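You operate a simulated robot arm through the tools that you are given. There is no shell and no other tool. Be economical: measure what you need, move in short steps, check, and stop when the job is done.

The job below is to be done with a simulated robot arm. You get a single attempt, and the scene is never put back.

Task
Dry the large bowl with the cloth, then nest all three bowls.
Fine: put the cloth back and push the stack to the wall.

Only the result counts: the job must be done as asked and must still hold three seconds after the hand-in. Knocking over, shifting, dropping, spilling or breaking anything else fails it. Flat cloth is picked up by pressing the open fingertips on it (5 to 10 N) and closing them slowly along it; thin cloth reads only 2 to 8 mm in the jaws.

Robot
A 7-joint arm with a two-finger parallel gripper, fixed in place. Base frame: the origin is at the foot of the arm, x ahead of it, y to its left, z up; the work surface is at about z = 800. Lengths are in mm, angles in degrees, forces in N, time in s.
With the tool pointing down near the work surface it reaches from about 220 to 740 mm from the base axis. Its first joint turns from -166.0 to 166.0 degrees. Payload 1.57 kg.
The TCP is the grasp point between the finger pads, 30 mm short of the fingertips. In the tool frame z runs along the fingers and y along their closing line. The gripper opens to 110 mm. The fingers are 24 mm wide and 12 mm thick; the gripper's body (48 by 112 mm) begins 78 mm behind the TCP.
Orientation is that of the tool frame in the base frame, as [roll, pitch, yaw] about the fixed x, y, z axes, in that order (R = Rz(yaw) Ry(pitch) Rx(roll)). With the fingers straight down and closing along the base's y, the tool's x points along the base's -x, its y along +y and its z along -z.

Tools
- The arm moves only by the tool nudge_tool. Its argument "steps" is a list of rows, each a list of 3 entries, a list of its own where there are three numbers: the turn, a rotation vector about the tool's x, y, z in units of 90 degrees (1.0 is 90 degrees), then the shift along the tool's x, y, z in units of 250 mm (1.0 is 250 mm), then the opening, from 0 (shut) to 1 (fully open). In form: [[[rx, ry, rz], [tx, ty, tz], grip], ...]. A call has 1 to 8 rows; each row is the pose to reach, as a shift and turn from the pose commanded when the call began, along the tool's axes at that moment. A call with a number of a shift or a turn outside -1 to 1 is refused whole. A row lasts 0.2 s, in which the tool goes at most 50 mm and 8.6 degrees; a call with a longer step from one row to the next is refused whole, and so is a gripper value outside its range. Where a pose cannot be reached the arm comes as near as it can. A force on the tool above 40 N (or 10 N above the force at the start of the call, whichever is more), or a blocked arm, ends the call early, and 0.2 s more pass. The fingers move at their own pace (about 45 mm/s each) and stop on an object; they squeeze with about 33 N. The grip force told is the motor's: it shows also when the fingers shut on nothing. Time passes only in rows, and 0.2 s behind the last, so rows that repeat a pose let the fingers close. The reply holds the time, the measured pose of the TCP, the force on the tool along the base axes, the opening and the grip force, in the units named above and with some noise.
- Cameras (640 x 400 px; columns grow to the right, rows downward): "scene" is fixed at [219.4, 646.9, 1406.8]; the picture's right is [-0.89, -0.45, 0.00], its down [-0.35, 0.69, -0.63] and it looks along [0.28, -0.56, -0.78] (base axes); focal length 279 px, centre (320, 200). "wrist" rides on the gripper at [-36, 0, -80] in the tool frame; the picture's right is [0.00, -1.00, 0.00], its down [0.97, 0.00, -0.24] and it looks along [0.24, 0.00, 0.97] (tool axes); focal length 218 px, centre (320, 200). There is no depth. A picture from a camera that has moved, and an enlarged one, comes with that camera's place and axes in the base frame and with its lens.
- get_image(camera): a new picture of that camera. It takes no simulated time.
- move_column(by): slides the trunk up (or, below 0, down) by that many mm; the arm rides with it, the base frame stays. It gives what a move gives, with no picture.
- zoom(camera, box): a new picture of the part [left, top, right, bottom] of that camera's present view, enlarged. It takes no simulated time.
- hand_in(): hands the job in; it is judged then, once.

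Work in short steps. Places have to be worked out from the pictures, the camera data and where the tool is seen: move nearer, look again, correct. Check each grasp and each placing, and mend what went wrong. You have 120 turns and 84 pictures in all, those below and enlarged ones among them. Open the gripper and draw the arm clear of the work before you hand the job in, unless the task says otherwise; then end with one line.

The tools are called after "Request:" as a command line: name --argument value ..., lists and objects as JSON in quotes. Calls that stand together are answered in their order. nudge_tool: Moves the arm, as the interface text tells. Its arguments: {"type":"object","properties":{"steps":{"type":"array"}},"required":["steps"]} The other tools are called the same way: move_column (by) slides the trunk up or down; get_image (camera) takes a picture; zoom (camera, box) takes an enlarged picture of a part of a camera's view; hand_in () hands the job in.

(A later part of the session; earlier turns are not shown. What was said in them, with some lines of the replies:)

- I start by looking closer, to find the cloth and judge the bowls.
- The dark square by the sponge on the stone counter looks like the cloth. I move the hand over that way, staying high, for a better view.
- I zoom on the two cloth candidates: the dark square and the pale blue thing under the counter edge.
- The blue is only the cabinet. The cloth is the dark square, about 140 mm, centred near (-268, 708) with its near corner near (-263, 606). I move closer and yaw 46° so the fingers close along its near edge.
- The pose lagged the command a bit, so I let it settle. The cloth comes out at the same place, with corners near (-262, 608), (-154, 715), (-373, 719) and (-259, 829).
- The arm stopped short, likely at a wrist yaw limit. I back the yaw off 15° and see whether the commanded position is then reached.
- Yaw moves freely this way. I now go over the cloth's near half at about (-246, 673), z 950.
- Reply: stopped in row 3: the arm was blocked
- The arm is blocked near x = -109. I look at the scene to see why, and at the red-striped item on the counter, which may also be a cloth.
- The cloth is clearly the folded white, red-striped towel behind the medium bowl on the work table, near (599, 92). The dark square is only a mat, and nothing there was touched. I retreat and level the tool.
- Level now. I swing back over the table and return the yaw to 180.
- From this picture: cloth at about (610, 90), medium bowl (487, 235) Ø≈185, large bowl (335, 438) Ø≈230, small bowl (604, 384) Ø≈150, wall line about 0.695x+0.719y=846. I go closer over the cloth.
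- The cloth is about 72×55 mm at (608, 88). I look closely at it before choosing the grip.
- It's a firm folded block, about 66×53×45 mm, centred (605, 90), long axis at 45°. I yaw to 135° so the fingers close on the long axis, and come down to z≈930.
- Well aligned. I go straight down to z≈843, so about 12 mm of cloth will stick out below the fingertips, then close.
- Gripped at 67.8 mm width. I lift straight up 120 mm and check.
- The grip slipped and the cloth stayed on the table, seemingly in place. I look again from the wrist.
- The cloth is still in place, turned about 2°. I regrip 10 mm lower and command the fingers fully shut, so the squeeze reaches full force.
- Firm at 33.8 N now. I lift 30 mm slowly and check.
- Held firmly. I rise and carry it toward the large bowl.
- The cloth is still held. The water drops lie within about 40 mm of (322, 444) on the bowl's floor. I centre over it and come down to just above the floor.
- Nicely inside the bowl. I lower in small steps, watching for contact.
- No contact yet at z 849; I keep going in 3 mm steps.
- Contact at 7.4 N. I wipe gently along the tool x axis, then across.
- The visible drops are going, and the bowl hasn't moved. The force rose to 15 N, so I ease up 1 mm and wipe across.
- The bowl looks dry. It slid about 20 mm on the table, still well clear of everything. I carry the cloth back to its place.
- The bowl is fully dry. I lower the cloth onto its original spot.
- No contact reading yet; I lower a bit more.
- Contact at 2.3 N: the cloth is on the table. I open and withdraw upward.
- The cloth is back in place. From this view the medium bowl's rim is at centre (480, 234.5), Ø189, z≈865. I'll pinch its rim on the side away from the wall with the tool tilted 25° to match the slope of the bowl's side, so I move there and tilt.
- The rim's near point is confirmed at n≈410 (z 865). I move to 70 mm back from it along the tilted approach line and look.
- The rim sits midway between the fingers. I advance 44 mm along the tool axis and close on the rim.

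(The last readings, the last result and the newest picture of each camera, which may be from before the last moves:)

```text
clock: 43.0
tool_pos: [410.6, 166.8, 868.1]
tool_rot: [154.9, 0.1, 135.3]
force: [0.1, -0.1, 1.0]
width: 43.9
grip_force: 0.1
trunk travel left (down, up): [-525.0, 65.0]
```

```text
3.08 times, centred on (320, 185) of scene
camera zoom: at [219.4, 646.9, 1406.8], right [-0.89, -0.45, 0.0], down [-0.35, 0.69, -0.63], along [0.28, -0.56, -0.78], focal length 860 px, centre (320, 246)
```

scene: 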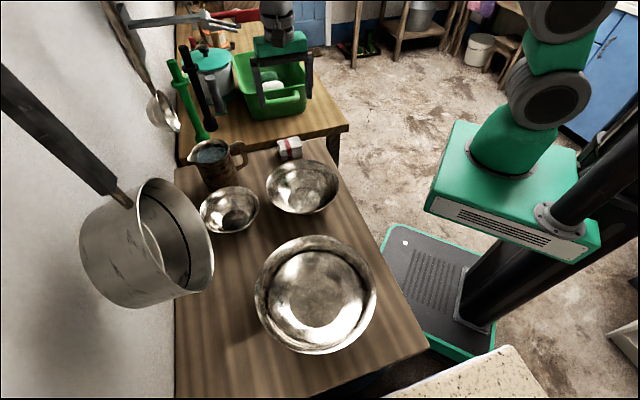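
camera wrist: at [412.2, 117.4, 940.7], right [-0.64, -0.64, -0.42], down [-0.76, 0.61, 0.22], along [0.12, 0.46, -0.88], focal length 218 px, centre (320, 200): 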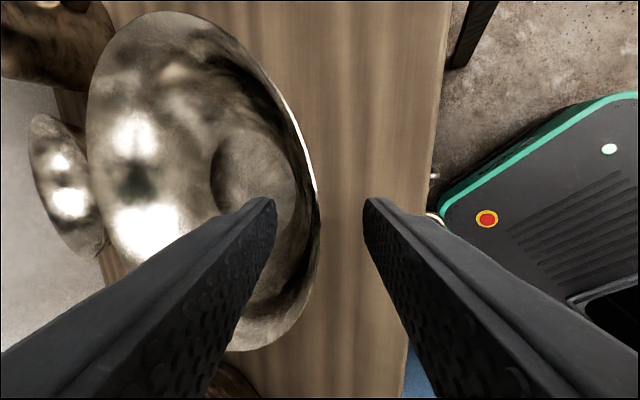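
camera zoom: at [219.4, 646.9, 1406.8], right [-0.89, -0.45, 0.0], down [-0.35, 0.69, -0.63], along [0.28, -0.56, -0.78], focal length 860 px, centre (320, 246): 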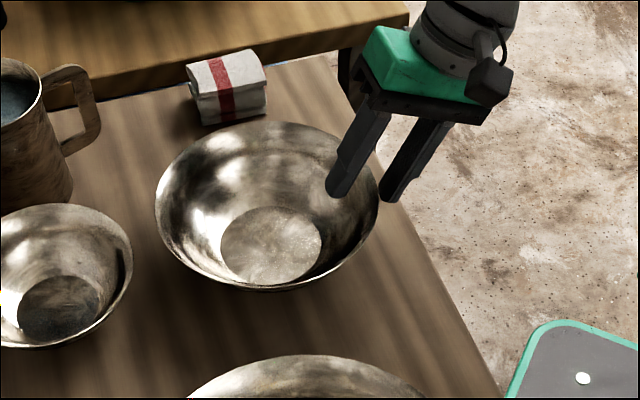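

The rim is straddled nicely. I close fully.

Request:
nudge_tool --steps '[[[0, 0, 0], [0, 0, 0], 0.25], [[0, 0, 0], [0, 0, 0], 0.12], [[0, 0, 0], [0, 0, 0], 0], [[0, 0, 0], [0, 0, 0], 0], [[0, 0, 0], [0, 0, 0], 0]]'

Request:
nudge_tool --steps '[[[0, 0, 0], [0, 0.008, -0.018], 0], [[0, 0, 0], [0, 0.025, -0.054], 0], [[0, 0, 0], [0, 0.05, -0.108], 0], [[0, 0, 0], [0, 0.05, -0.108], 0]]'

Request:
get_image --camera "scene"

```text
clock: 44.2
tool_pos: [412.1, 166.7, 869.9]
tool_rot: [154.8, 0.1, 135.3]
force: [4.6, -1.0, 11.1]
width: 10.8
grip_force: 28.4
trunk travel left (down, up): [-525.0, 65.0]
```

```text
clock: 45.2
tool_pos: [411.6, 166.6, 895.4]
tool_rot: [155.0, 0.0, 135.3]
force: [0.9, -0.2, -2.9]
width: 7.2
grip_force: 27.2
trunk travel left (down, up): [-525.0, 65.0]
```

```text
47 pictures are left
```

scene: 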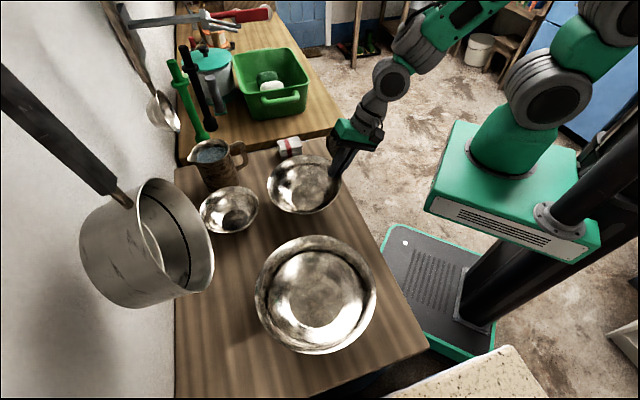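

It's lifting (about 3 N of load). I check for tilt.

Request:
zoom --camera "scene" --box '[240, 120, 400, 250]'

Request:
get_image --camera "wrist"

```text
3.08 times, centred on (320, 185) of scene
camera zoom: at [219.4, 646.9, 1406.8], right [-0.89, -0.45, 0.0], down [-0.35, 0.69, -0.63], along [0.28, -0.56, -0.78], focal length 860 px, centre (320, 246)
```

zoom: 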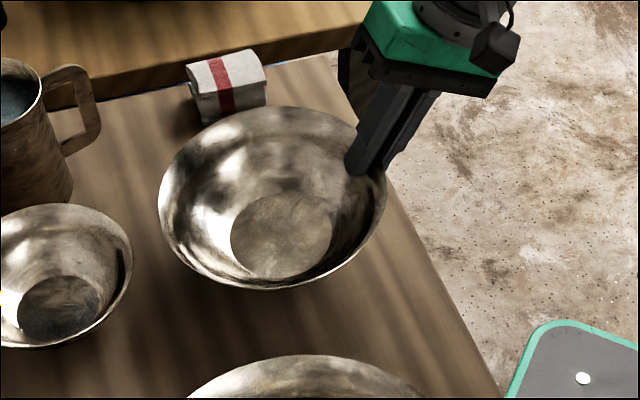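

```text
45 pictures are left
camera wrist: at [412.8, 116.3, 969.1], right [-0.64, -0.64, -0.42], down [-0.76, 0.61, 0.22], along [0.12, 0.46, -0.88], focal length 218 px, centre (320, 200)
```

wrist: 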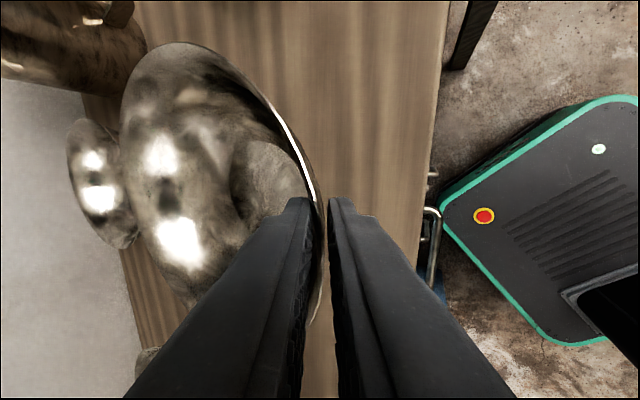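

The bowl is held with about a 5° sag on the far side. I correct that by tilting 5° more, lift clear of the large bowl's rim, and carry it over. The large bowl is now at about (322, 463).

Request:
nudge_tool --steps '[[[0, 0, 0], [0, 0.068, -0.145], 0], [[-0.03, 0, 0], [0.02, 0.135, -0.29], 0], [[-0.055, 0, 0], [0.14, 0.135, -0.29], 0], [[-0.055, 0, 0], [0.28, 0.135, -0.29], 0], [[-0.055, 0, 0], [0.42, 0.135, -0.29], 0], [[-0.055, 0, 0], [0.56, 0.135, -0.29], 0], [[-0.055, 0, 0], [0.7, 0.135, -0.29], 0], [[-0.055, 0, 0], [0.8, 0.135, -0.29], 0]]'

Request:
get_image --camera "scene"

Request:
get_image --camera "wrist"

```text
clock: 47.0
tool_pos: [268.2, 307.7, 978.1]
tool_rot: [150.0, 0.1, 135.3]
force: [0.2, -1.2, -2.6]
width: 7.1
grip_force: 26.3
trunk travel left (down, up): [-525.0, 65.0]
```

```text
44 pictures are left
```

scene: 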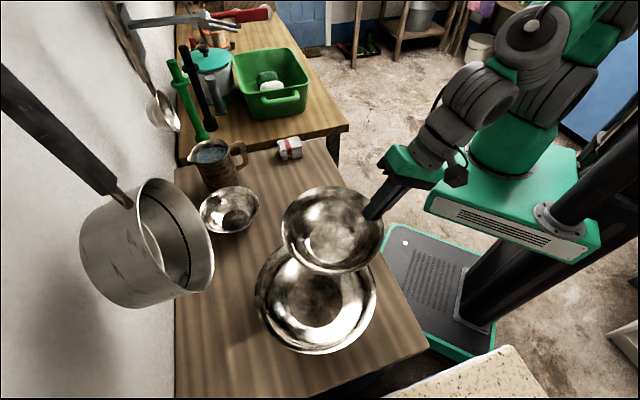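

```text
43 pictures are left
camera wrist: at [264.8, 254.4, 1047.3], right [-0.61, -0.62, -0.5], down [-0.77, 0.6, 0.21], along [0.17, 0.51, -0.84], focal length 218 px, centre (320, 200)
```

wrist: 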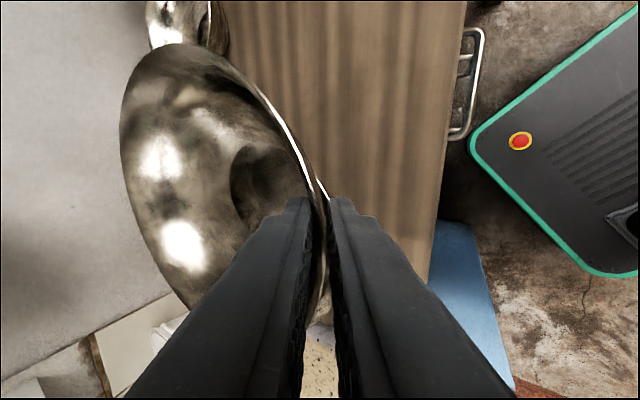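

Level and stable. I move it over the large bowl's centre.

Request:
nudge_tool --steps '[[[0, 0, 0], [0.1, 0.06, 0.035], 0], [[0, 0, 0], [0.2, 0.12, 0.07], 0], [[0, 0, 0], [0.289, 0.1825, 0.1055], 0], [[0, 0, 0], [0.289, 0.1825, 0.1055], 0]]'

Request:
zoom --camera "scene" --box '[210, 160, 450, 370]'

```text
clock: 48.0
tool_pos: [256.2, 396.4, 976.4]
tool_rot: [149.9, 0.0, 135.3]
force: [0.9, 0.3, -2.7]
width: 7.0
grip_force: 26.5
trunk travel left (down, up): [-525.0, 65.0]
```

```text
1.90 times, centred on (330, 265) of scene
camera zoom: at [219.4, 646.9, 1406.8], right [-0.89, -0.45, 0.0], down [-0.35, 0.69, -0.63], along [0.28, -0.56, -0.78], focal length 532 px, centre (301, 76)
```

zoom: 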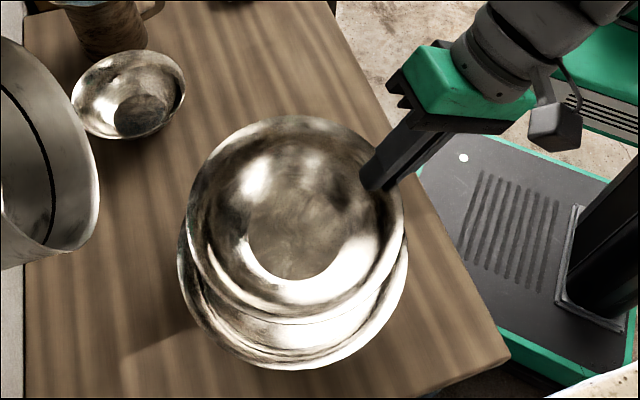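

Concentric within about 6 mm. I shift the small residual and lower 75 mm.

Request:
nudge_tool --steps '[[[0, 0, 0], [-0.02, -0.04, 0.0693], 0], [[0, 0, 0], [-0.02, -0.08, 0.1386], 0], [[0, 0, 0], [-0.02, -0.12, 0.208], 0], [[0, 0, 0], [-0.02, -0.15, 0.26], 0], [[0, 0, 0], [-0.02, -0.15, 0.26], 0]]'

Request:
zoom --camera "scene" --box '[210, 160, 450, 370]'

```text
clock: 49.2
tool_pos: [257.2, 392.6, 902.7]
tool_rot: [150.0, 0.0, 135.3]
force: [-0.3, -0.1, -1.7]
width: 6.7
grip_force: 26.6
trunk travel left (down, up): [-525.0, 65.0]
```

```text
1.90 times, centred on (330, 265) of scene
camera zoom: at [219.4, 646.9, 1406.8], right [-0.89, -0.45, 0.0], down [-0.35, 0.69, -0.63], along [0.28, -0.56, -0.78], focal length 532 px, centre (301, 76)
```

zoom: 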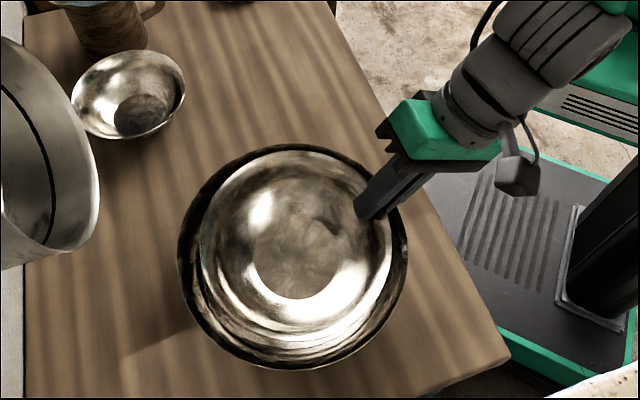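

Well centred. I keep lowering in small steps until contact.

Request:
nudge_tool --steps '[[[0, 0, 0], [0, -0.012, 0.0208], 0], [[0, 0, 0], [0, -0.024, 0.0416], 0], [[0, 0, 0], [0, -0.034, 0.0589], 0], [[0, 0, 0], [0, -0.034, 0.0589], 0]]'

Request:
nudge_tool --steps '[[[0, 0, 0], [0, -0.008, 0.0139], 0], [[0, 0, 0], [0, -0.012, 0.0208], 0]]'

```text
clock: 50.2
tool_pos: [259.6, 391.3, 886.0]
tool_rot: [149.9, -0.1, 135.3]
force: [0.1, 1.2, -1.0]
width: 6.9
grip_force: 26.5
trunk travel left (down, up): [-525.0, 65.0]
```

```text
clock: 50.8
tool_pos: [259.1, 393.1, 882.0]
tool_rot: [149.9, 0.1, 135.2]
force: [0.8, 0.9, 4.5]
width: 7.0
grip_force: 25.9
trunk travel left (down, up): [-525.0, 65.0]
```

Contact at 4.5 N (change of about 7 N). I look before letting go.

Request:
zoom --camera "scene" --box '[230, 200, 420, 360]'

Request:
get_image --camera "wrist"

```text
2.50 times, centred on (325, 280) of scene
camera zoom: at [219.4, 646.9, 1406.8], right [-0.89, -0.45, 0.0], down [-0.35, 0.69, -0.63], along [0.28, -0.56, -0.78], focal length 698 px, centre (308, 0)
```

zoom: 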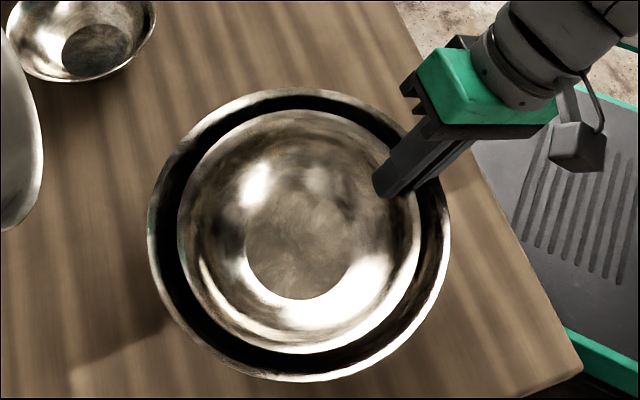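

```text
39 pictures are left
camera wrist: at [256.1, 338.8, 949.9], right [-0.61, -0.61, -0.5], down [-0.77, 0.6, 0.21], along [0.17, 0.52, -0.84], focal length 218 px, centre (320, 200)
```

wrist: 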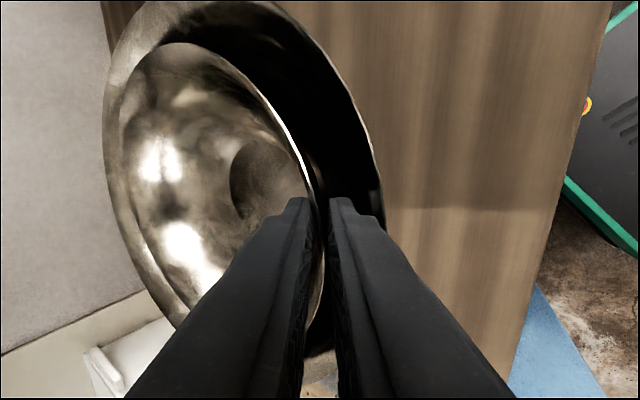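

Nested concentrically, with the outer finger in the slot between the rims. I open just slightly and slide out along the finger axis.

Request:
nudge_tool --steps '[[[0, 0, 0], [0, 0, 0], 0.1], [[0, 0, 0], [0, 0, 0], 0.12], [[0, 0, 0], [0, 0, 0], 0.13]]'

Request:
nudge_tool --steps '[[[0, 0, 0], [0, 0, -0.03], 0.13], [[0, 0, 0], [0, 0, -0.07], 0.13], [[0, 0, 0], [0, 0, -0.12], 0.13], [[0, 0, 0], [0, 0, -0.2], 0.13], [[0, 0, 0], [0, 0, -0.34], 0.13], [[0, 0, 0], [0, 0, -0.48], 0.13]]'

Request:
zoom --camera "scene" --box '[210, 160, 450, 370]'

```text
clock: 51.6
tool_pos: [259.2, 391.3, 880.8]
tool_rot: [150.1, 0.1, 135.3]
force: [1.2, 2.7, 4.4]
width: 10.4
grip_force: 0.2
trunk travel left (down, up): [-525.0, 65.0]
```

```text
clock: 53.0
tool_pos: [216.8, 346.2, 983.8]
tool_rot: [150.0, 0.0, 135.3]
force: [0.0, 0.1, 0.4]
width: 14.3
grip_force: 0.0
trunk travel left (down, up): [-525.0, 65.0]
```

```text
1.90 times, centred on (330, 265) of scene
camera zoom: at [219.4, 646.9, 1406.8], right [-0.89, -0.45, 0.0], down [-0.35, 0.69, -0.63], along [0.28, -0.56, -0.78], focal length 532 px, centre (301, 76)
```

zoom: 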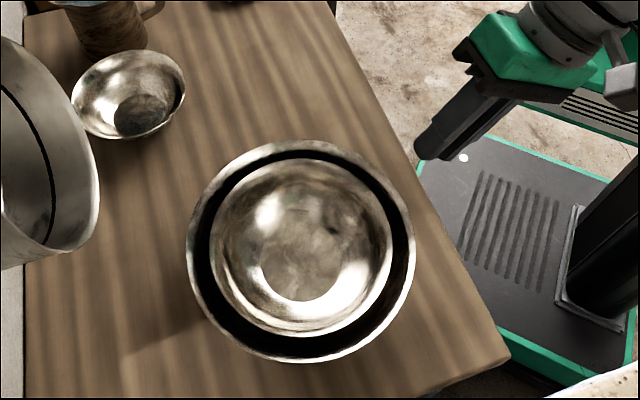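

Nested well. Next the small bowl, near (608, 373): I move toward it with the same tilt and look.

Request:
nudge_tool --steps '[[[0, 0, 0], [-0.14, 0.05, 0.03], 0.3], [[0, 0, 0], [-0.28, 0.12, 0.07], 0.4], [[0, 0, 0], [-0.42, 0.2, 0.115], 0.4], [[0, 0, 0], [-0.56, 0.28, 0.16], 0.4], [[0, 0, 0], [-0.7, 0.36, 0.21], 0.4], [[0, 0, 0], [-0.84, 0.44, 0.254], 0.4], [[0, 0, 0], [-0.96, 0.52, 0.3], 0.4], [[0, 0, 0], [-0.96, 0.52, 0.3], 0.4]]'

Request:
get_image --camera "wrist"

```text
clock: 54.8
tool_pos: [493.0, 287.1, 984.5]
tool_rot: [150.1, 0.0, 135.4]
force: [0.6, -0.2, -0.1]
width: 43.8
grip_force: 0.0
trunk travel left (down, up): [-525.0, 65.0]
```

```text
37 pictures are left
camera wrist: at [489.6, 232.7, 1052.6], right [-0.61, -0.62, -0.5], down [-0.78, 0.6, 0.21], along [0.17, 0.51, -0.84], focal length 218 px, centre (320, 200)
```

wrist: 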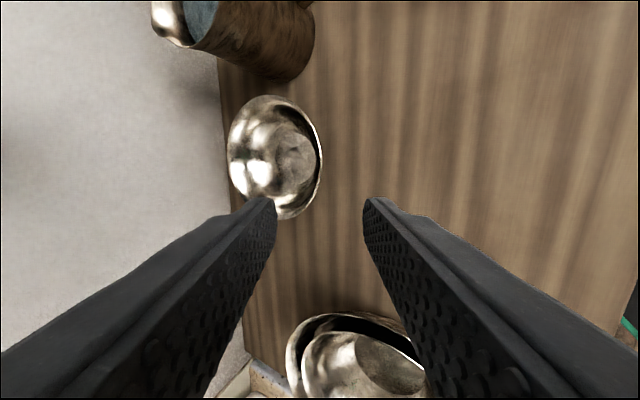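

The small bowl's rim comes out at its near point n≈622, e≈-168, z≈852 (Ø≈147). I approach to about 50 mm short of it and check.

Request:
nudge_tool --steps '[[[0, 0, 0], [-0.08, -0.02, 0.1], 0.4], [[0, 0, 0], [-0.08, -0.02, 0.2], 0.4], [[0, 0, 0], [-0.08, -0.02, 0.3], 0.4], [[0, 0, 0], [-0.08, -0.02, 0.38], 0.4], [[0, 0, 0], [-0.08, -0.02, 0.38], 0.4]]'

Request:
get_image --camera "wrist"

Request:
zoom --camera "scene" --box '[160, 120, 340, 260]'

```text
clock: 56.0
tool_pos: [537.4, 303.1, 898.8]
tool_rot: [149.9, 0.0, 135.3]
force: [0.2, 0.7, 0.1]
width: 44.0
grip_force: 0.1
trunk travel left (down, up): [-525.0, 65.0]
```

```text
36 pictures are left
camera wrist: at [534.2, 250.5, 967.6], right [-0.61, -0.62, -0.5], down [-0.77, 0.6, 0.21], along [0.17, 0.51, -0.84], focal length 218 px, centre (320, 200)
```

wrist: 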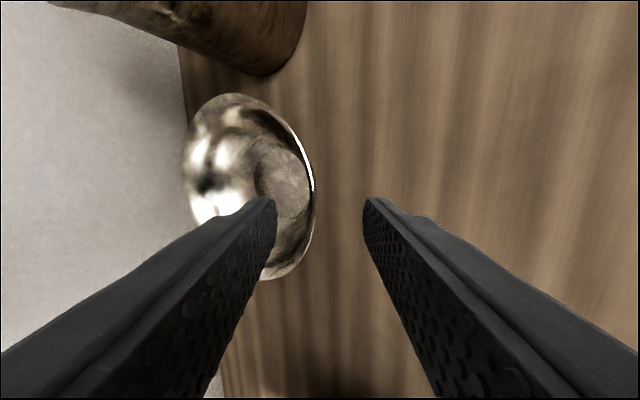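

```text
2.86 times, centred on (250, 190) of scene
camera zoom: at [219.4, 646.9, 1406.8], right [-0.89, -0.45, 0.0], down [-0.35, 0.69, -0.63], along [0.28, -0.56, -0.78], focal length 798 px, centre (520, 229)
```

zoom: 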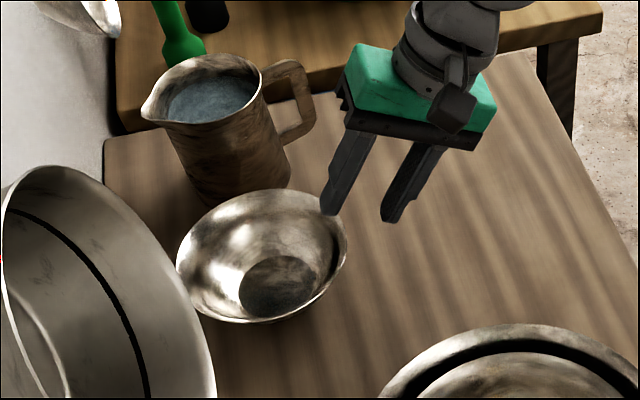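

Aligned to within a couple of mm. I advance 50 mm and close on the rim.

Request:
nudge_tool --steps '[[[0, 0, 0], [-0.007, 0.008, 0.07], 0.4], [[0, 0, 0], [-0.007, 0.008, 0.14], 0.4], [[0, 0, 0], [-0.007, 0.008, 0.18], 0.4], [[0, 0, 0], [-0.007, 0.008, 0.2], 0.4], [[0, 0, 0], [-0.007, 0.008, 0.2], 0.4]]'

Request:
get_image --camera "wrist"

Request:
zoom --camera "scene" --box '[160, 120, 340, 260]'

```text
clock: 57.2
tool_pos: [557.5, 321.2, 857.4]
tool_rot: [150.0, 0.0, 135.3]
force: [0.1, -0.1, -0.6]
width: 44.1
grip_force: 0.1
trunk travel left (down, up): [-525.0, 65.0]
```

```text
34 pictures are left
camera wrist: at [554.8, 267.5, 926.7], right [-0.61, -0.62, -0.5], down [-0.77, 0.6, 0.21], along [0.17, 0.51, -0.84], focal length 218 px, centre (320, 200)
```

wrist: 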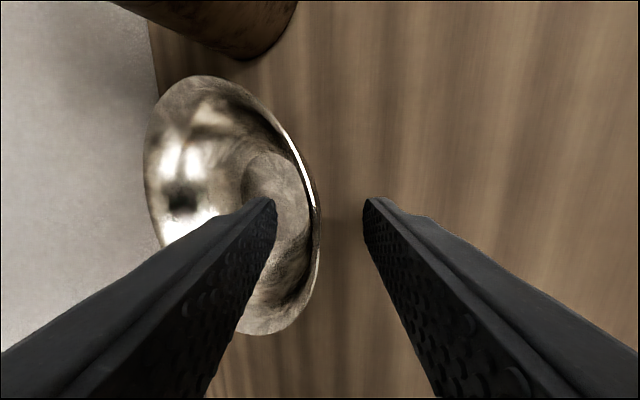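

```text
2.86 times, centred on (250, 190) of scene
camera zoom: at [219.4, 646.9, 1406.8], right [-0.89, -0.45, 0.0], down [-0.35, 0.69, -0.63], along [0.28, -0.56, -0.78], focal length 798 px, centre (520, 229)
```

zoom: 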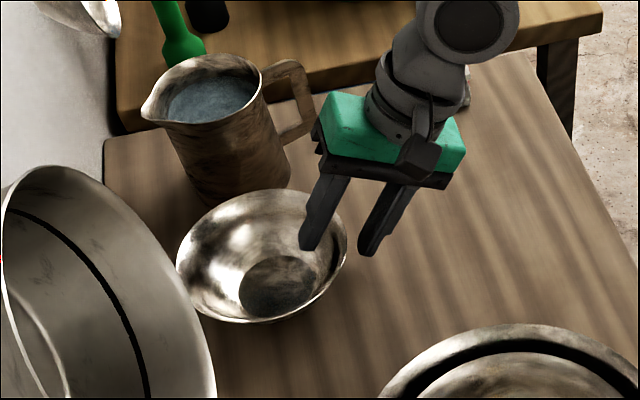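

Straddled and centred. I close and lift 25 mm.

Request:
nudge_tool --steps '[[[0, 0, 0], [0, 0, 0], 0.25], [[0, 0, 0], [0, 0, 0], 0.12], [[0, 0, 0], [0, 0, 0], 0], [[0, 0, 0], [0, 0, 0], 0], [[0, 0, 0], [0, 0, 0], 0], [[0, 0, 0], [0, 0, 0], 0]]'

Request:
nudge_tool --steps '[[[0, 0, 0], [0, 0.01, -0.0173], 0], [[0, 0, 0], [0, 0.03, -0.052], 0], [[0, 0, 0], [0, 0.06, -0.104], 0], [[0, 0, 0], [0, 0.06, -0.104], 0]]'

Request:
zoom --camera "scene" --box '[160, 120, 340, 260]'

Request:
get_image --camera "wrist"

```text
clock: 58.6
tool_pos: [558.2, 320.6, 858.1]
tool_rot: [150.0, 0.1, 135.2]
force: [-0.7, 0.0, -0.3]
width: 6.7
grip_force: 26.8
trunk travel left (down, up): [-525.0, 65.0]
```

```text
clock: 59.6
tool_pos: [557.3, 319.7, 887.0]
tool_rot: [150.0, 0.0, 135.3]
force: [-0.5, -0.3, -0.1]
width: 6.6
grip_force: 26.0
trunk travel left (down, up): [-525.0, 65.0]
```

```text
2.86 times, centred on (250, 190) of scene
camera zoom: at [219.4, 646.9, 1406.8], right [-0.89, -0.45, 0.0], down [-0.35, 0.69, -0.63], along [0.28, -0.56, -0.78], focal length 798 px, centre (520, 229)
```

zoom: 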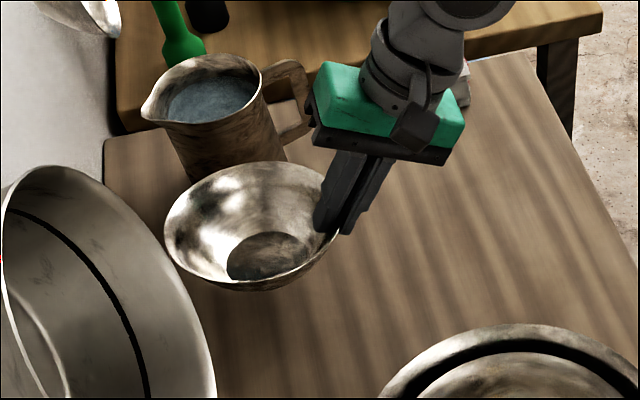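

```text
31 pictures are left
camera wrist: at [554.0, 267.3, 956.1], right [-0.61, -0.62, -0.5], down [-0.77, 0.6, 0.21], along [0.17, 0.51, -0.84], focal length 218 px, centre (320, 200)
```

wrist: 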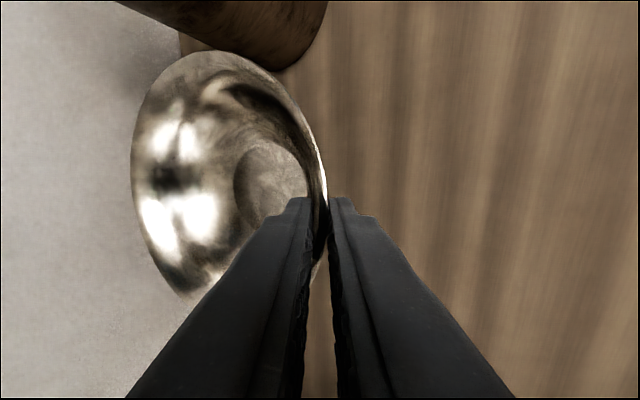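

The small bowl is held level. I pull it away from the wall first, clear of the hanging pot, then lift and carry it toward the stack, now centred at about (315, 455).

Request:
nudge_tool --steps '[[[0, 0, 0], [0, -0.12, -0.07], 0], [[0, 0, 0], [0, -0.25, -0.145], 0], [[0, 0, 0], [0, -0.346, -0.2], 0], [[0, 0, 0], [0.05, -0.28, -0.315], 0], [[0, 0, 0], [0.15, -0.22, -0.42], 0], [[0, 0, 0], [0.28, -0.18, -0.488], 0], [[0, 0, 0], [0.42, -0.18, -0.488], 0], [[0, 0, 0], [0.56, -0.18, -0.488], 0]]'

```text
clock: 61.4
tool_pos: [389.3, 347.9, 969.6]
tool_rot: [150.0, 0.1, 135.3]
force: [0.2, -0.6, -1.1]
width: 6.7
grip_force: 26.2
trunk travel left (down, up): [-525.0, 65.0]
```

Still held. I move on over the stack centre.

Request:
nudge_tool --steps '[[[0, 0, 0], [0.13, -0.045, -0.026], 0], [[0, 0, 0], [0.26, -0.09, -0.052], 0], [[0, 0, 0], [0.39, -0.135, -0.078], 0], [[0, 0, 0], [0.516, -0.18, -0.104], 0], [[0, 0, 0], [0.516, -0.18, -0.104], 0]]'

Request:
zoom --camera "scene" --box '[210, 160, 450, 370]'

```text
clock: 62.6
tool_pos: [260.0, 400.9, 970.2]
tool_rot: [150.0, 0.1, 135.3]
force: [-0.1, 0.1, -1.6]
width: 6.4
grip_force: 26.7
trunk travel left (down, up): [-525.0, 65.0]
```

```text
1.90 times, centred on (330, 265) of scene
camera zoom: at [219.4, 646.9, 1406.8], right [-0.89, -0.45, 0.0], down [-0.35, 0.69, -0.63], along [0.28, -0.56, -0.78], focal length 532 px, centre (301, 76)
```

zoom: 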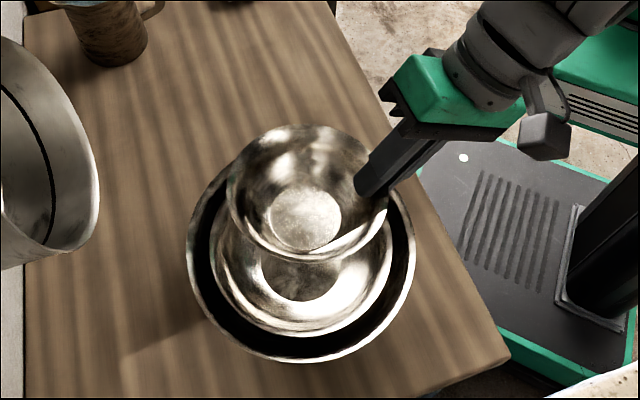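

About centred. I lower 70 mm with a small correction and check.

Request:
nudge_tool --steps '[[[0, 0, 0], [0.016, -0.03, 0.07], 0], [[0, 0, 0], [0.016, -0.065, 0.14], 0], [[0, 0, 0], [0.016, -0.1, 0.2], 0], [[0, 0, 0], [0.016, -0.126, 0.25], 0], [[0, 0, 0], [0.016, -0.126, 0.25], 0]]'

Request:
zoom --camera "scene" --box '[230, 200, 420, 360]'

```text
clock: 63.8
tool_pos: [259.0, 408.2, 901.0]
tool_rot: [150.0, 0.1, 135.3]
force: [0.2, 0.5, -1.1]
width: 6.5
grip_force: 26.0
trunk travel left (down, up): [-525.0, 65.0]
```

```text
2.50 times, centred on (325, 280) of scene
camera zoom: at [219.4, 646.9, 1406.8], right [-0.89, -0.45, 0.0], down [-0.35, 0.69, -0.63], along [0.28, -0.56, -0.78], focal length 698 px, centre (308, 0)
```

zoom: 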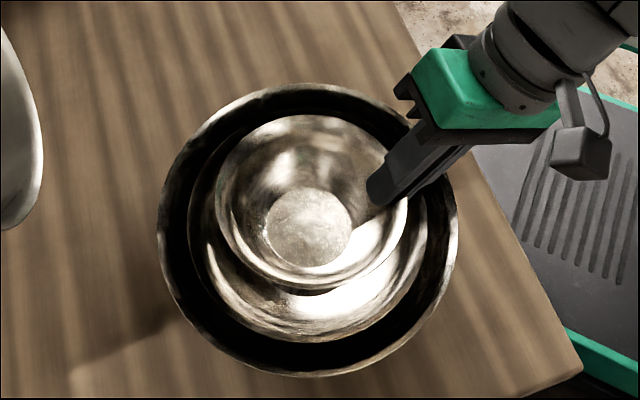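

Centred within 4 mm. I lower on in small steps.

Request:
nudge_tool --steps '[[[0, 0, 0], [0.008, -0.016, 0.0277], 0], [[0, 0, 0], [0.008, -0.032, 0.0554], 0], [[0, 0, 0], [0.008, -0.032, 0.0554], 0]]'

Request:
nudge_tool --steps '[[[0, 0, 0], [0, -0.006, 0.0104], 0], [[0, 0, 0], [0, -0.012, 0.0208], 0]]'

```text
clock: 64.6
tool_pos: [257.9, 409.7, 886.7]
tool_rot: [149.9, -0.1, 135.3]
force: [0.8, -0.8, 0.6]
width: 6.5
grip_force: 25.9
trunk travel left (down, up): [-525.0, 65.0]
```

```text
clock: 65.2
tool_pos: [257.6, 410.2, 878.6]
tool_rot: [150.0, -0.1, 135.2]
force: [1.4, 0.5, -0.3]
width: 6.5
grip_force: 26.1
trunk travel left (down, up): [-525.0, 65.0]
```

Request:
nudge_tool --steps '[[[0, 0, 0], [0, -0.006, 0.0104], 0], [[0, 0, 0], [0, -0.01, 0.0173], 0]]'

Request:
zoom --camera "scene" --box '[230, 200, 420, 360]'

```text
clock: 65.8
tool_pos: [258.0, 410.2, 874.3]
tool_rot: [150.1, 0.0, 135.3]
force: [1.0, 1.0, 0.8]
width: 6.4
grip_force: 26.3
trunk travel left (down, up): [-525.0, 65.0]
```

```text
2.50 times, centred on (325, 280) of scene
camera zoom: at [219.4, 646.9, 1406.8], right [-0.89, -0.45, 0.0], down [-0.35, 0.69, -0.63], along [0.28, -0.56, -0.78], focal length 698 px, centre (308, 0)
```

zoom: 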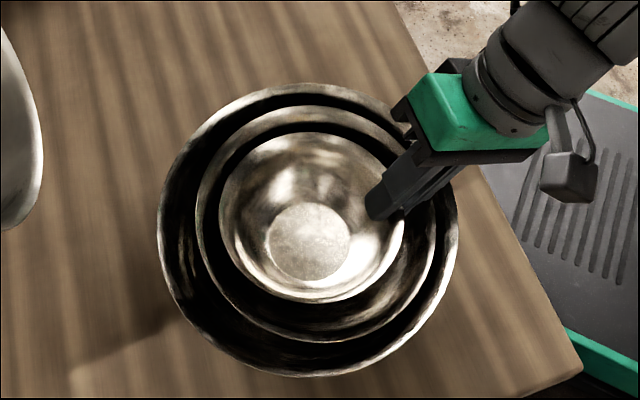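

Nearly seated (about 2 N). Another 3 mm down.

Request:
nudge_tool --steps '[[[0, 0, 0], [0, -0.006, 0.0104], 0], [[0, 0, 0], [0, -0.006, 0.0104], 0]]'

```text
clock: 66.4
tool_pos: [259.8, 409.6, 871.3]
tool_rot: [149.8, 0.1, 135.2]
force: [3.8, -0.4, 12.1]
width: 6.4
grip_force: 25.7
trunk travel left (down, up): [-525.0, 65.0]
```

Contact at 12 N: it's seated. I open slightly and slide out along the finger axis.

Request:
nudge_tool --steps '[[[0, 0, 0], [0, 0, -0.008], 0.08], [[0, 0, 0], [0, 0, -0.008], 0.12], [[0, 0, 0], [0, 0, -0.008], 0.13], [[0, 0, 0], [0, 0, -0.04], 0.13], [[0, 0, 0], [0, 0, -0.1], 0.13], [[0, 0, 0], [0, 0, -0.2], 0.13], [[0, 0, 0], [0, 0, -0.36], 0.13], [[0, 0, 0], [0, 0, -0.5], 0.13]]'

Request:
get_image --camera "scene"

Request:
get_image --camera "wrist"

```text
clock: 68.2
tool_pos: [214.7, 363.8, 981.6]
tool_rot: [150.1, -0.1, 135.2]
force: [-0.3, 1.2, -0.1]
width: 14.3
grip_force: 0.2
trunk travel left (down, up): [-525.0, 65.0]
```

```text
27 pictures are left
```

scene: 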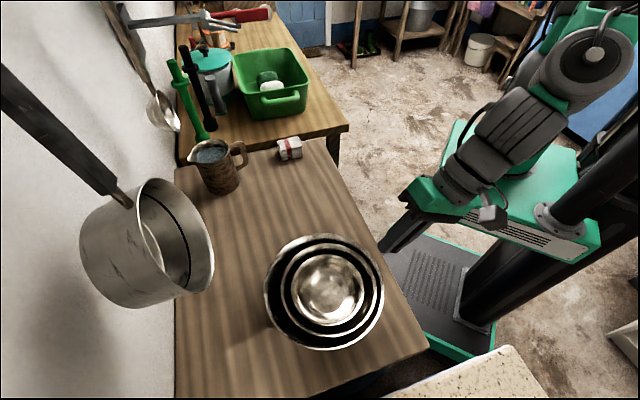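

```text
26 pictures are left
camera wrist: at [211.5, 310.1, 1049.3], right [-0.61, -0.62, -0.5], down [-0.77, 0.6, 0.21], along [0.17, 0.51, -0.84], focal length 218 px, centre (320, 200)
```

wrist: 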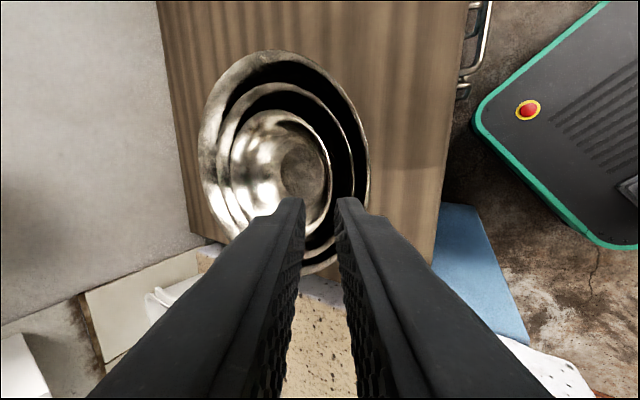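

All three are nested. The stack centre is about (308, 450), n=536, and the wall is at n≈844, so it needs about 190 mm of push. I shut the fingers and go behind the stack, low, keeping the tilt so the arm stays clear of the hanging pot.

Request:
nudge_tool --steps '[[[0, 0, 0], [0, -0.12, 0.05], 0], [[0, 0, 0], [-0.012, -0.22, 0.16], 0], [[0, 0, 0], [-0.025, -0.3, 0.28], 0], [[0, 0, 0], [-0.025, -0.344, 0.4], 0], [[0, 0, 0], [-0.025, -0.344, 0.4], 0]]'

Request:
zoom --camera "scene" --box '[210, 190, 450, 380]'

Request:
get_image --camera "wrist"

```text
clock: 69.4
tool_pos: [202.1, 343.3, 849.2]
tool_rot: [149.9, 0.0, 135.3]
force: [0.8, -0.8, 0.3]
width: 0.1
grip_force: 21.6
trunk travel left (down, up): [-525.0, 65.0]
```

```text
2.11 times, centred on (330, 285) of scene
camera zoom: at [219.4, 646.9, 1406.8], right [-0.89, -0.45, 0.0], down [-0.35, 0.69, -0.63], along [0.28, -0.56, -0.78], focal length 588 px, centre (299, 21)
```

zoom: 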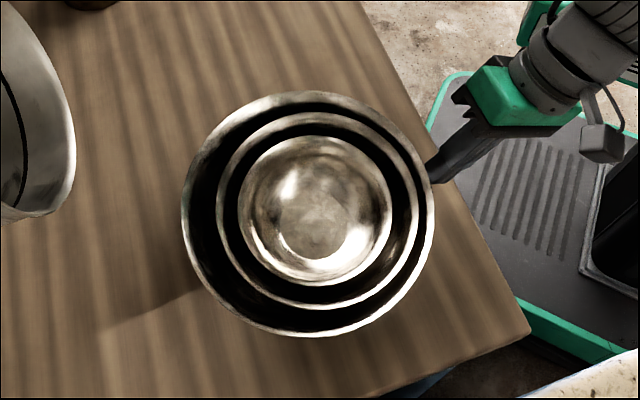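

```text
24 pictures are left
camera wrist: at [198.8, 290.3, 917.9], right [-0.61, -0.62, -0.5], down [-0.77, 0.6, 0.21], along [0.17, 0.51, -0.84], focal length 218 px, centre (320, 200)
```

wrist: 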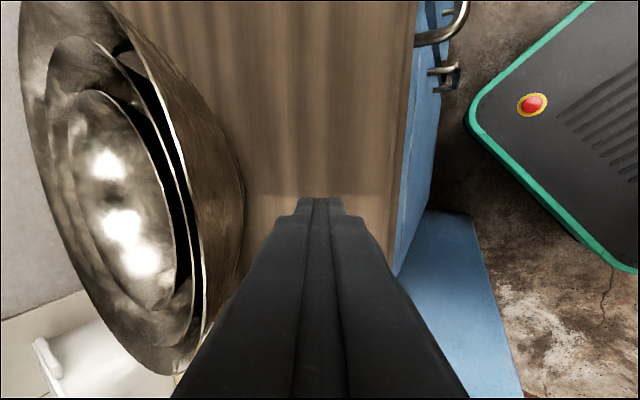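

The finger is aligned with the stack centre in e. I push gently along the wall normal: 95 mm in 12 mm steps.

Request:
nudge_tool --steps '[[[0, 0, 0], [0, 0.041, 0.024], 0], [[0, 0, 0], [0, 0.082, 0.0475], 0], [[0, 0, 0], [0, 0.123, 0.071], 0], [[0, 0, 0], [0, 0.165, 0.095], 0], [[0, 0, 0], [0, 0.206, 0.119], 0], [[0, 0, 0], [0, 0.247, 0.1425], 0], [[0, 0, 0], [0, 0.288, 0.166], 0], [[0, 0, 0], [0, 0.329, 0.19], 0]]'

Request:
get_image --camera "scene"

```text
clock: 71.2
tool_pos: [268.5, 411.0, 849.4]
tool_rot: [150.0, 0.0, 135.3]
force: [-1.1, -1.6, -2.1]
width: 0.2
grip_force: 21.4
trunk travel left (down, up): [-525.0, 65.0]
```

```text
23 pictures are left
```

scene: 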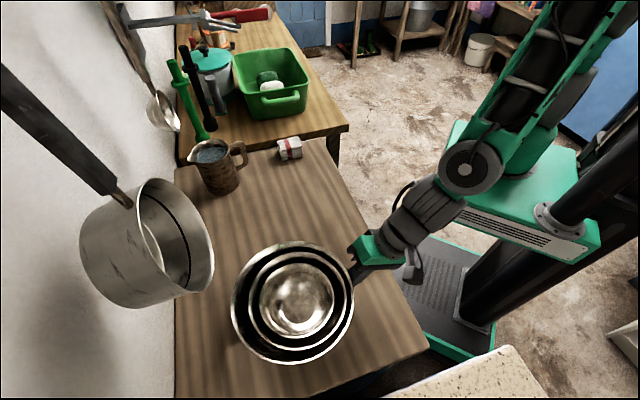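

The stack moved straight (centre now about (353, 496)), with about 125 mm to go. I push 95 mm more.

Request:
nudge_tool --steps '[[[0, 0, 0], [0, 0.041, 0.024], 0], [[0, 0, 0], [0, 0.082, 0.0475], 0], [[0, 0, 0], [0, 0.123, 0.071], 0], [[0, 0, 0], [0, 0.165, 0.095], 0], [[0, 0, 0], [0, 0.206, 0.119], 0], [[0, 0, 0], [0, 0.247, 0.1425], 0], [[0, 0, 0], [0, 0.288, 0.166], 0], [[0, 0, 0], [0, 0.329, 0.19], 0]]'

Request:
get_image --camera "scene"

Request:
get_image --camera "wrist"

```text
clock: 73.0
tool_pos: [334.6, 478.1, 849.8]
tool_rot: [150.0, 0.1, 135.2]
force: [-0.3, -1.0, -1.2]
width: 0.0
grip_force: 21.1
trunk travel left (down, up): [-525.0, 65.0]
```

```text
22 pictures are left
```

scene: 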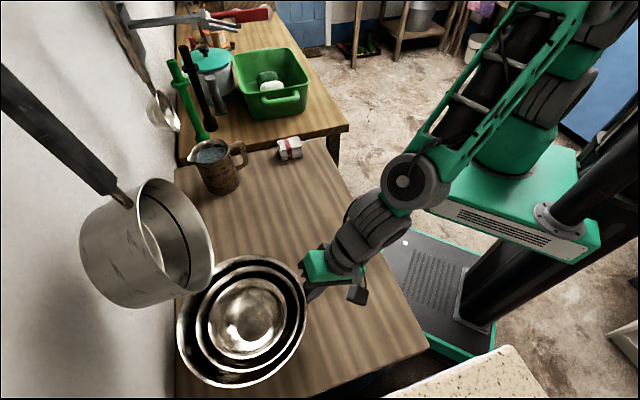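

```text
21 pictures are left
camera wrist: at [331.7, 425.2, 918.1], right [-0.61, -0.62, -0.5], down [-0.77, 0.6, 0.21], along [0.17, 0.51, -0.84], focal length 218 px, centre (320, 200)
```

wrist: 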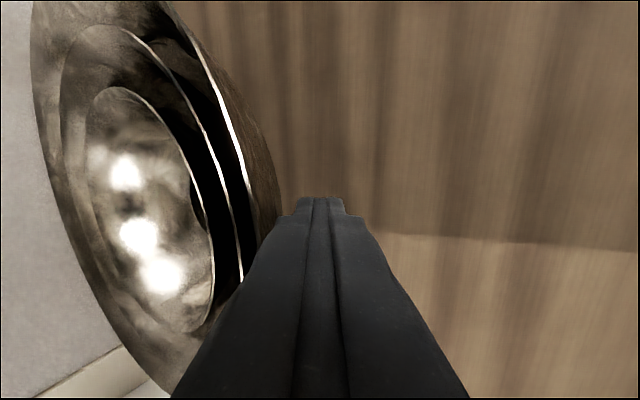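

The stack is still tracking straight, with about 30 mm left. I push 25 mm in 4 mm steps.

Request:
nudge_tool --steps '[[[0, 0, 0], [0, 0.014, 0.008], 0], [[0, 0, 0], [0, 0.028, 0.016], 0], [[0, 0, 0], [0, 0.042, 0.024], 0], [[0, 0, 0], [0, 0.056, 0.032], 0], [[0, 0, 0], [0, 0.07, 0.04], 0], [[0, 0, 0], [0, 0.083, 0.048], 0]]'

Request:
nudge_tool --steps '[[[0, 0, 0], [0, 0.007, 0.004], 0], [[0, 0, 0], [0, 0.014, 0.008], 0]]'

Request:
zoom --camera "scene" --box '[130, 230, 330, 400]'

```text
clock: 74.4
tool_pos: [352.0, 495.1, 848.9]
tool_rot: [150.0, 0.1, 135.2]
force: [-0.9, -1.6, -0.8]
width: 0.0
grip_force: 21.3
trunk travel left (down, up): [-525.0, 65.0]
```

```text
clock: 75.0
tool_pos: [355.8, 497.1, 848.6]
tool_rot: [150.0, -0.1, 135.3]
force: [-1.4, -1.1, -0.3]
width: 0.0
grip_force: 21.0
trunk travel left (down, up): [-525.0, 65.0]
```

```text
2.35 times, centred on (230, 315) of scene
camera zoom: at [219.4, 646.9, 1406.8], right [-0.89, -0.45, 0.0], down [-0.35, 0.69, -0.63], along [0.28, -0.56, -0.78], focal length 657 px, centre (532, -71)
```

zoom: 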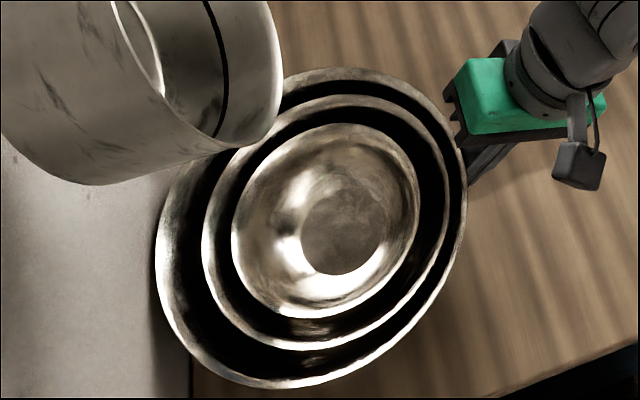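

No wall contact yet. I continue in 2 mm steps, watching the force.

Request:
nudge_tool --steps '[[[0, 0, 0], [0, 0.007, 0.004], 0], [[0, 0, 0], [0, 0.014, 0.008], 0], [[0, 0, 0], [0, 0.021, 0.012], 0]]'

Request:
nudge_tool --steps '[[[0, 0, 0], [0, 0.007, 0.004], 0], [[0, 0, 0], [0, 0.014, 0.008], 0]]'

```text
clock: 75.8
tool_pos: [359.5, 502.5, 848.6]
tool_rot: [150.0, -0.2, 135.3]
force: [-1.1, -1.8, -0.7]
width: 0.0
grip_force: 21.6
trunk travel left (down, up): [-525.0, 65.0]
```

```text
clock: 76.4
tool_pos: [362.7, 504.0, 848.8]
tool_rot: [149.9, 0.0, 135.4]
force: [-4.5, -2.9, -0.1]
width: 0.0
grip_force: 21.5
trunk travel left (down, up): [-525.0, 65.0]
```

The force is rising to about 5 N at TCP n=613, just where the wall is expected. One more 2 mm step to confirm.

Request:
nudge_tool --steps '[[[0, 0, 0], [0, 0.007, 0.004], 0]]'

Request:
zoom --camera "scene" --box '[130, 230, 330, 400]'

Request:
get_image --camera "wrist"

```text
clock: 76.8
tool_pos: [362.8, 505.0, 847.3]
tool_rot: [150.2, 0.0, 135.4]
force: [-10.7, -9.3, -0.7]
width: 0.0
grip_force: 21.6
trunk travel left (down, up): [-525.0, 65.0]
```

```text
2.35 times, centred on (230, 315) of scene
camera zoom: at [219.4, 646.9, 1406.8], right [-0.89, -0.45, 0.0], down [-0.35, 0.69, -0.63], along [0.28, -0.56, -0.78], focal length 657 px, centre (532, -71)
```

zoom: 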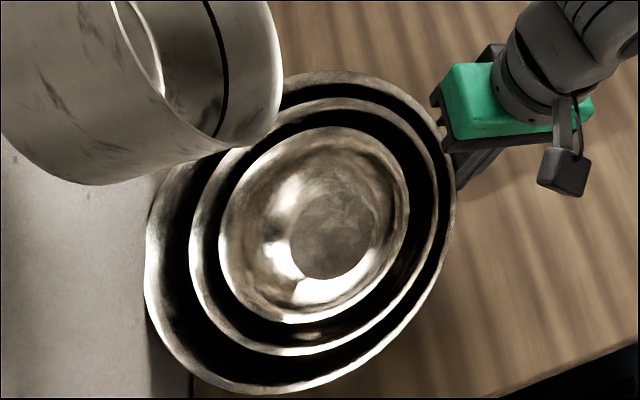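

```text
18 pictures are left
camera wrist: at [359.1, 451.7, 917.2], right [-0.61, -0.62, -0.5], down [-0.78, 0.6, 0.21], along [0.17, 0.51, -0.84], focal length 218 px, centre (320, 200)
```

wrist: 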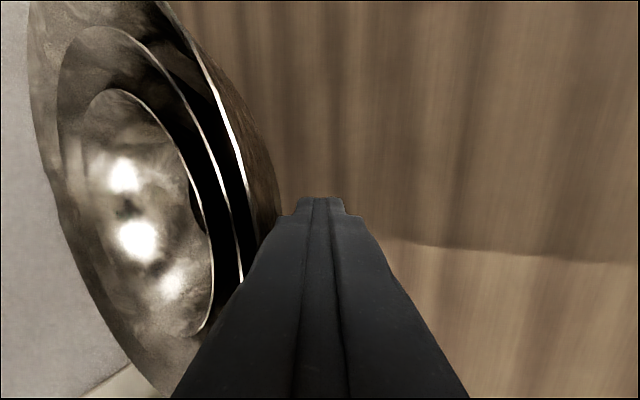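

14 N: the stack is firmly against the wall. I back straight off, then rise clear.

Request:
nudge_tool --steps '[[[0, 0, 0], [0, -0.04, -0.023], 0], [[0, 0, 0], [0, -0.12, -0.07], 0], [[0, 0, 0], [0, -0.26, -0.15], 0], [[0, 0, 0], [0, -0.4, -0.23], 0], [[0, 0, 0], [0, -0.42, -0.38], 0.2], [[0, 0, 0], [0, -0.4, -0.56], 0.4], [[0, 0, 0], [0, -0.38, -0.74], 0.6], [[0, 0, 0], [0, -0.38, -0.85], 0.6]]'

Request:
get_image --camera "scene"

Request:
get_image --camera "wrist"

```text
clock: 78.6
tool_pos: [228.7, 372.0, 984.7]
tool_rot: [150.0, 0.2, 135.3]
force: [-0.3, -0.2, -0.9]
width: 66.0
grip_force: 0.1
trunk travel left (down, up): [-525.0, 65.0]
```

```text
17 pictures are left
```

scene: 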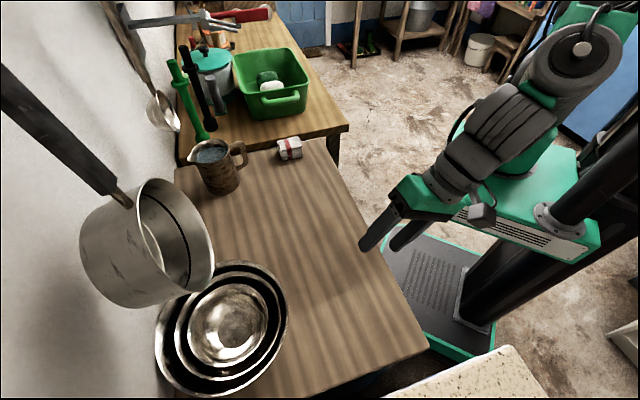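

```text
16 pictures are left
camera wrist: at [225.7, 317.3, 1053.8], right [-0.61, -0.62, -0.5], down [-0.77, 0.6, 0.21], along [0.17, 0.51, -0.84], focal length 218 px, centre (320, 200)
```

wrist: 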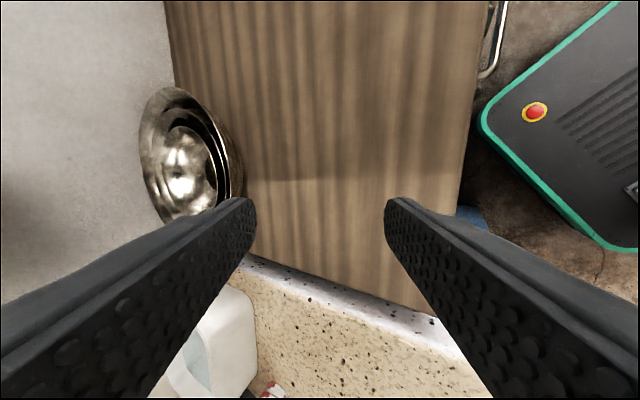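

The stack stands nested against the wall, the cloth is back in its place, nothing else was disturbed, and the arm is clear with the gripper open. I hand in.

Request:
hand_in

```text
The job is handed in.
```

I dried the large bowl, put the cloth back in its place, nested all three bowls and pushed the stack against the wall; the job is handed in, and the result has not come back.
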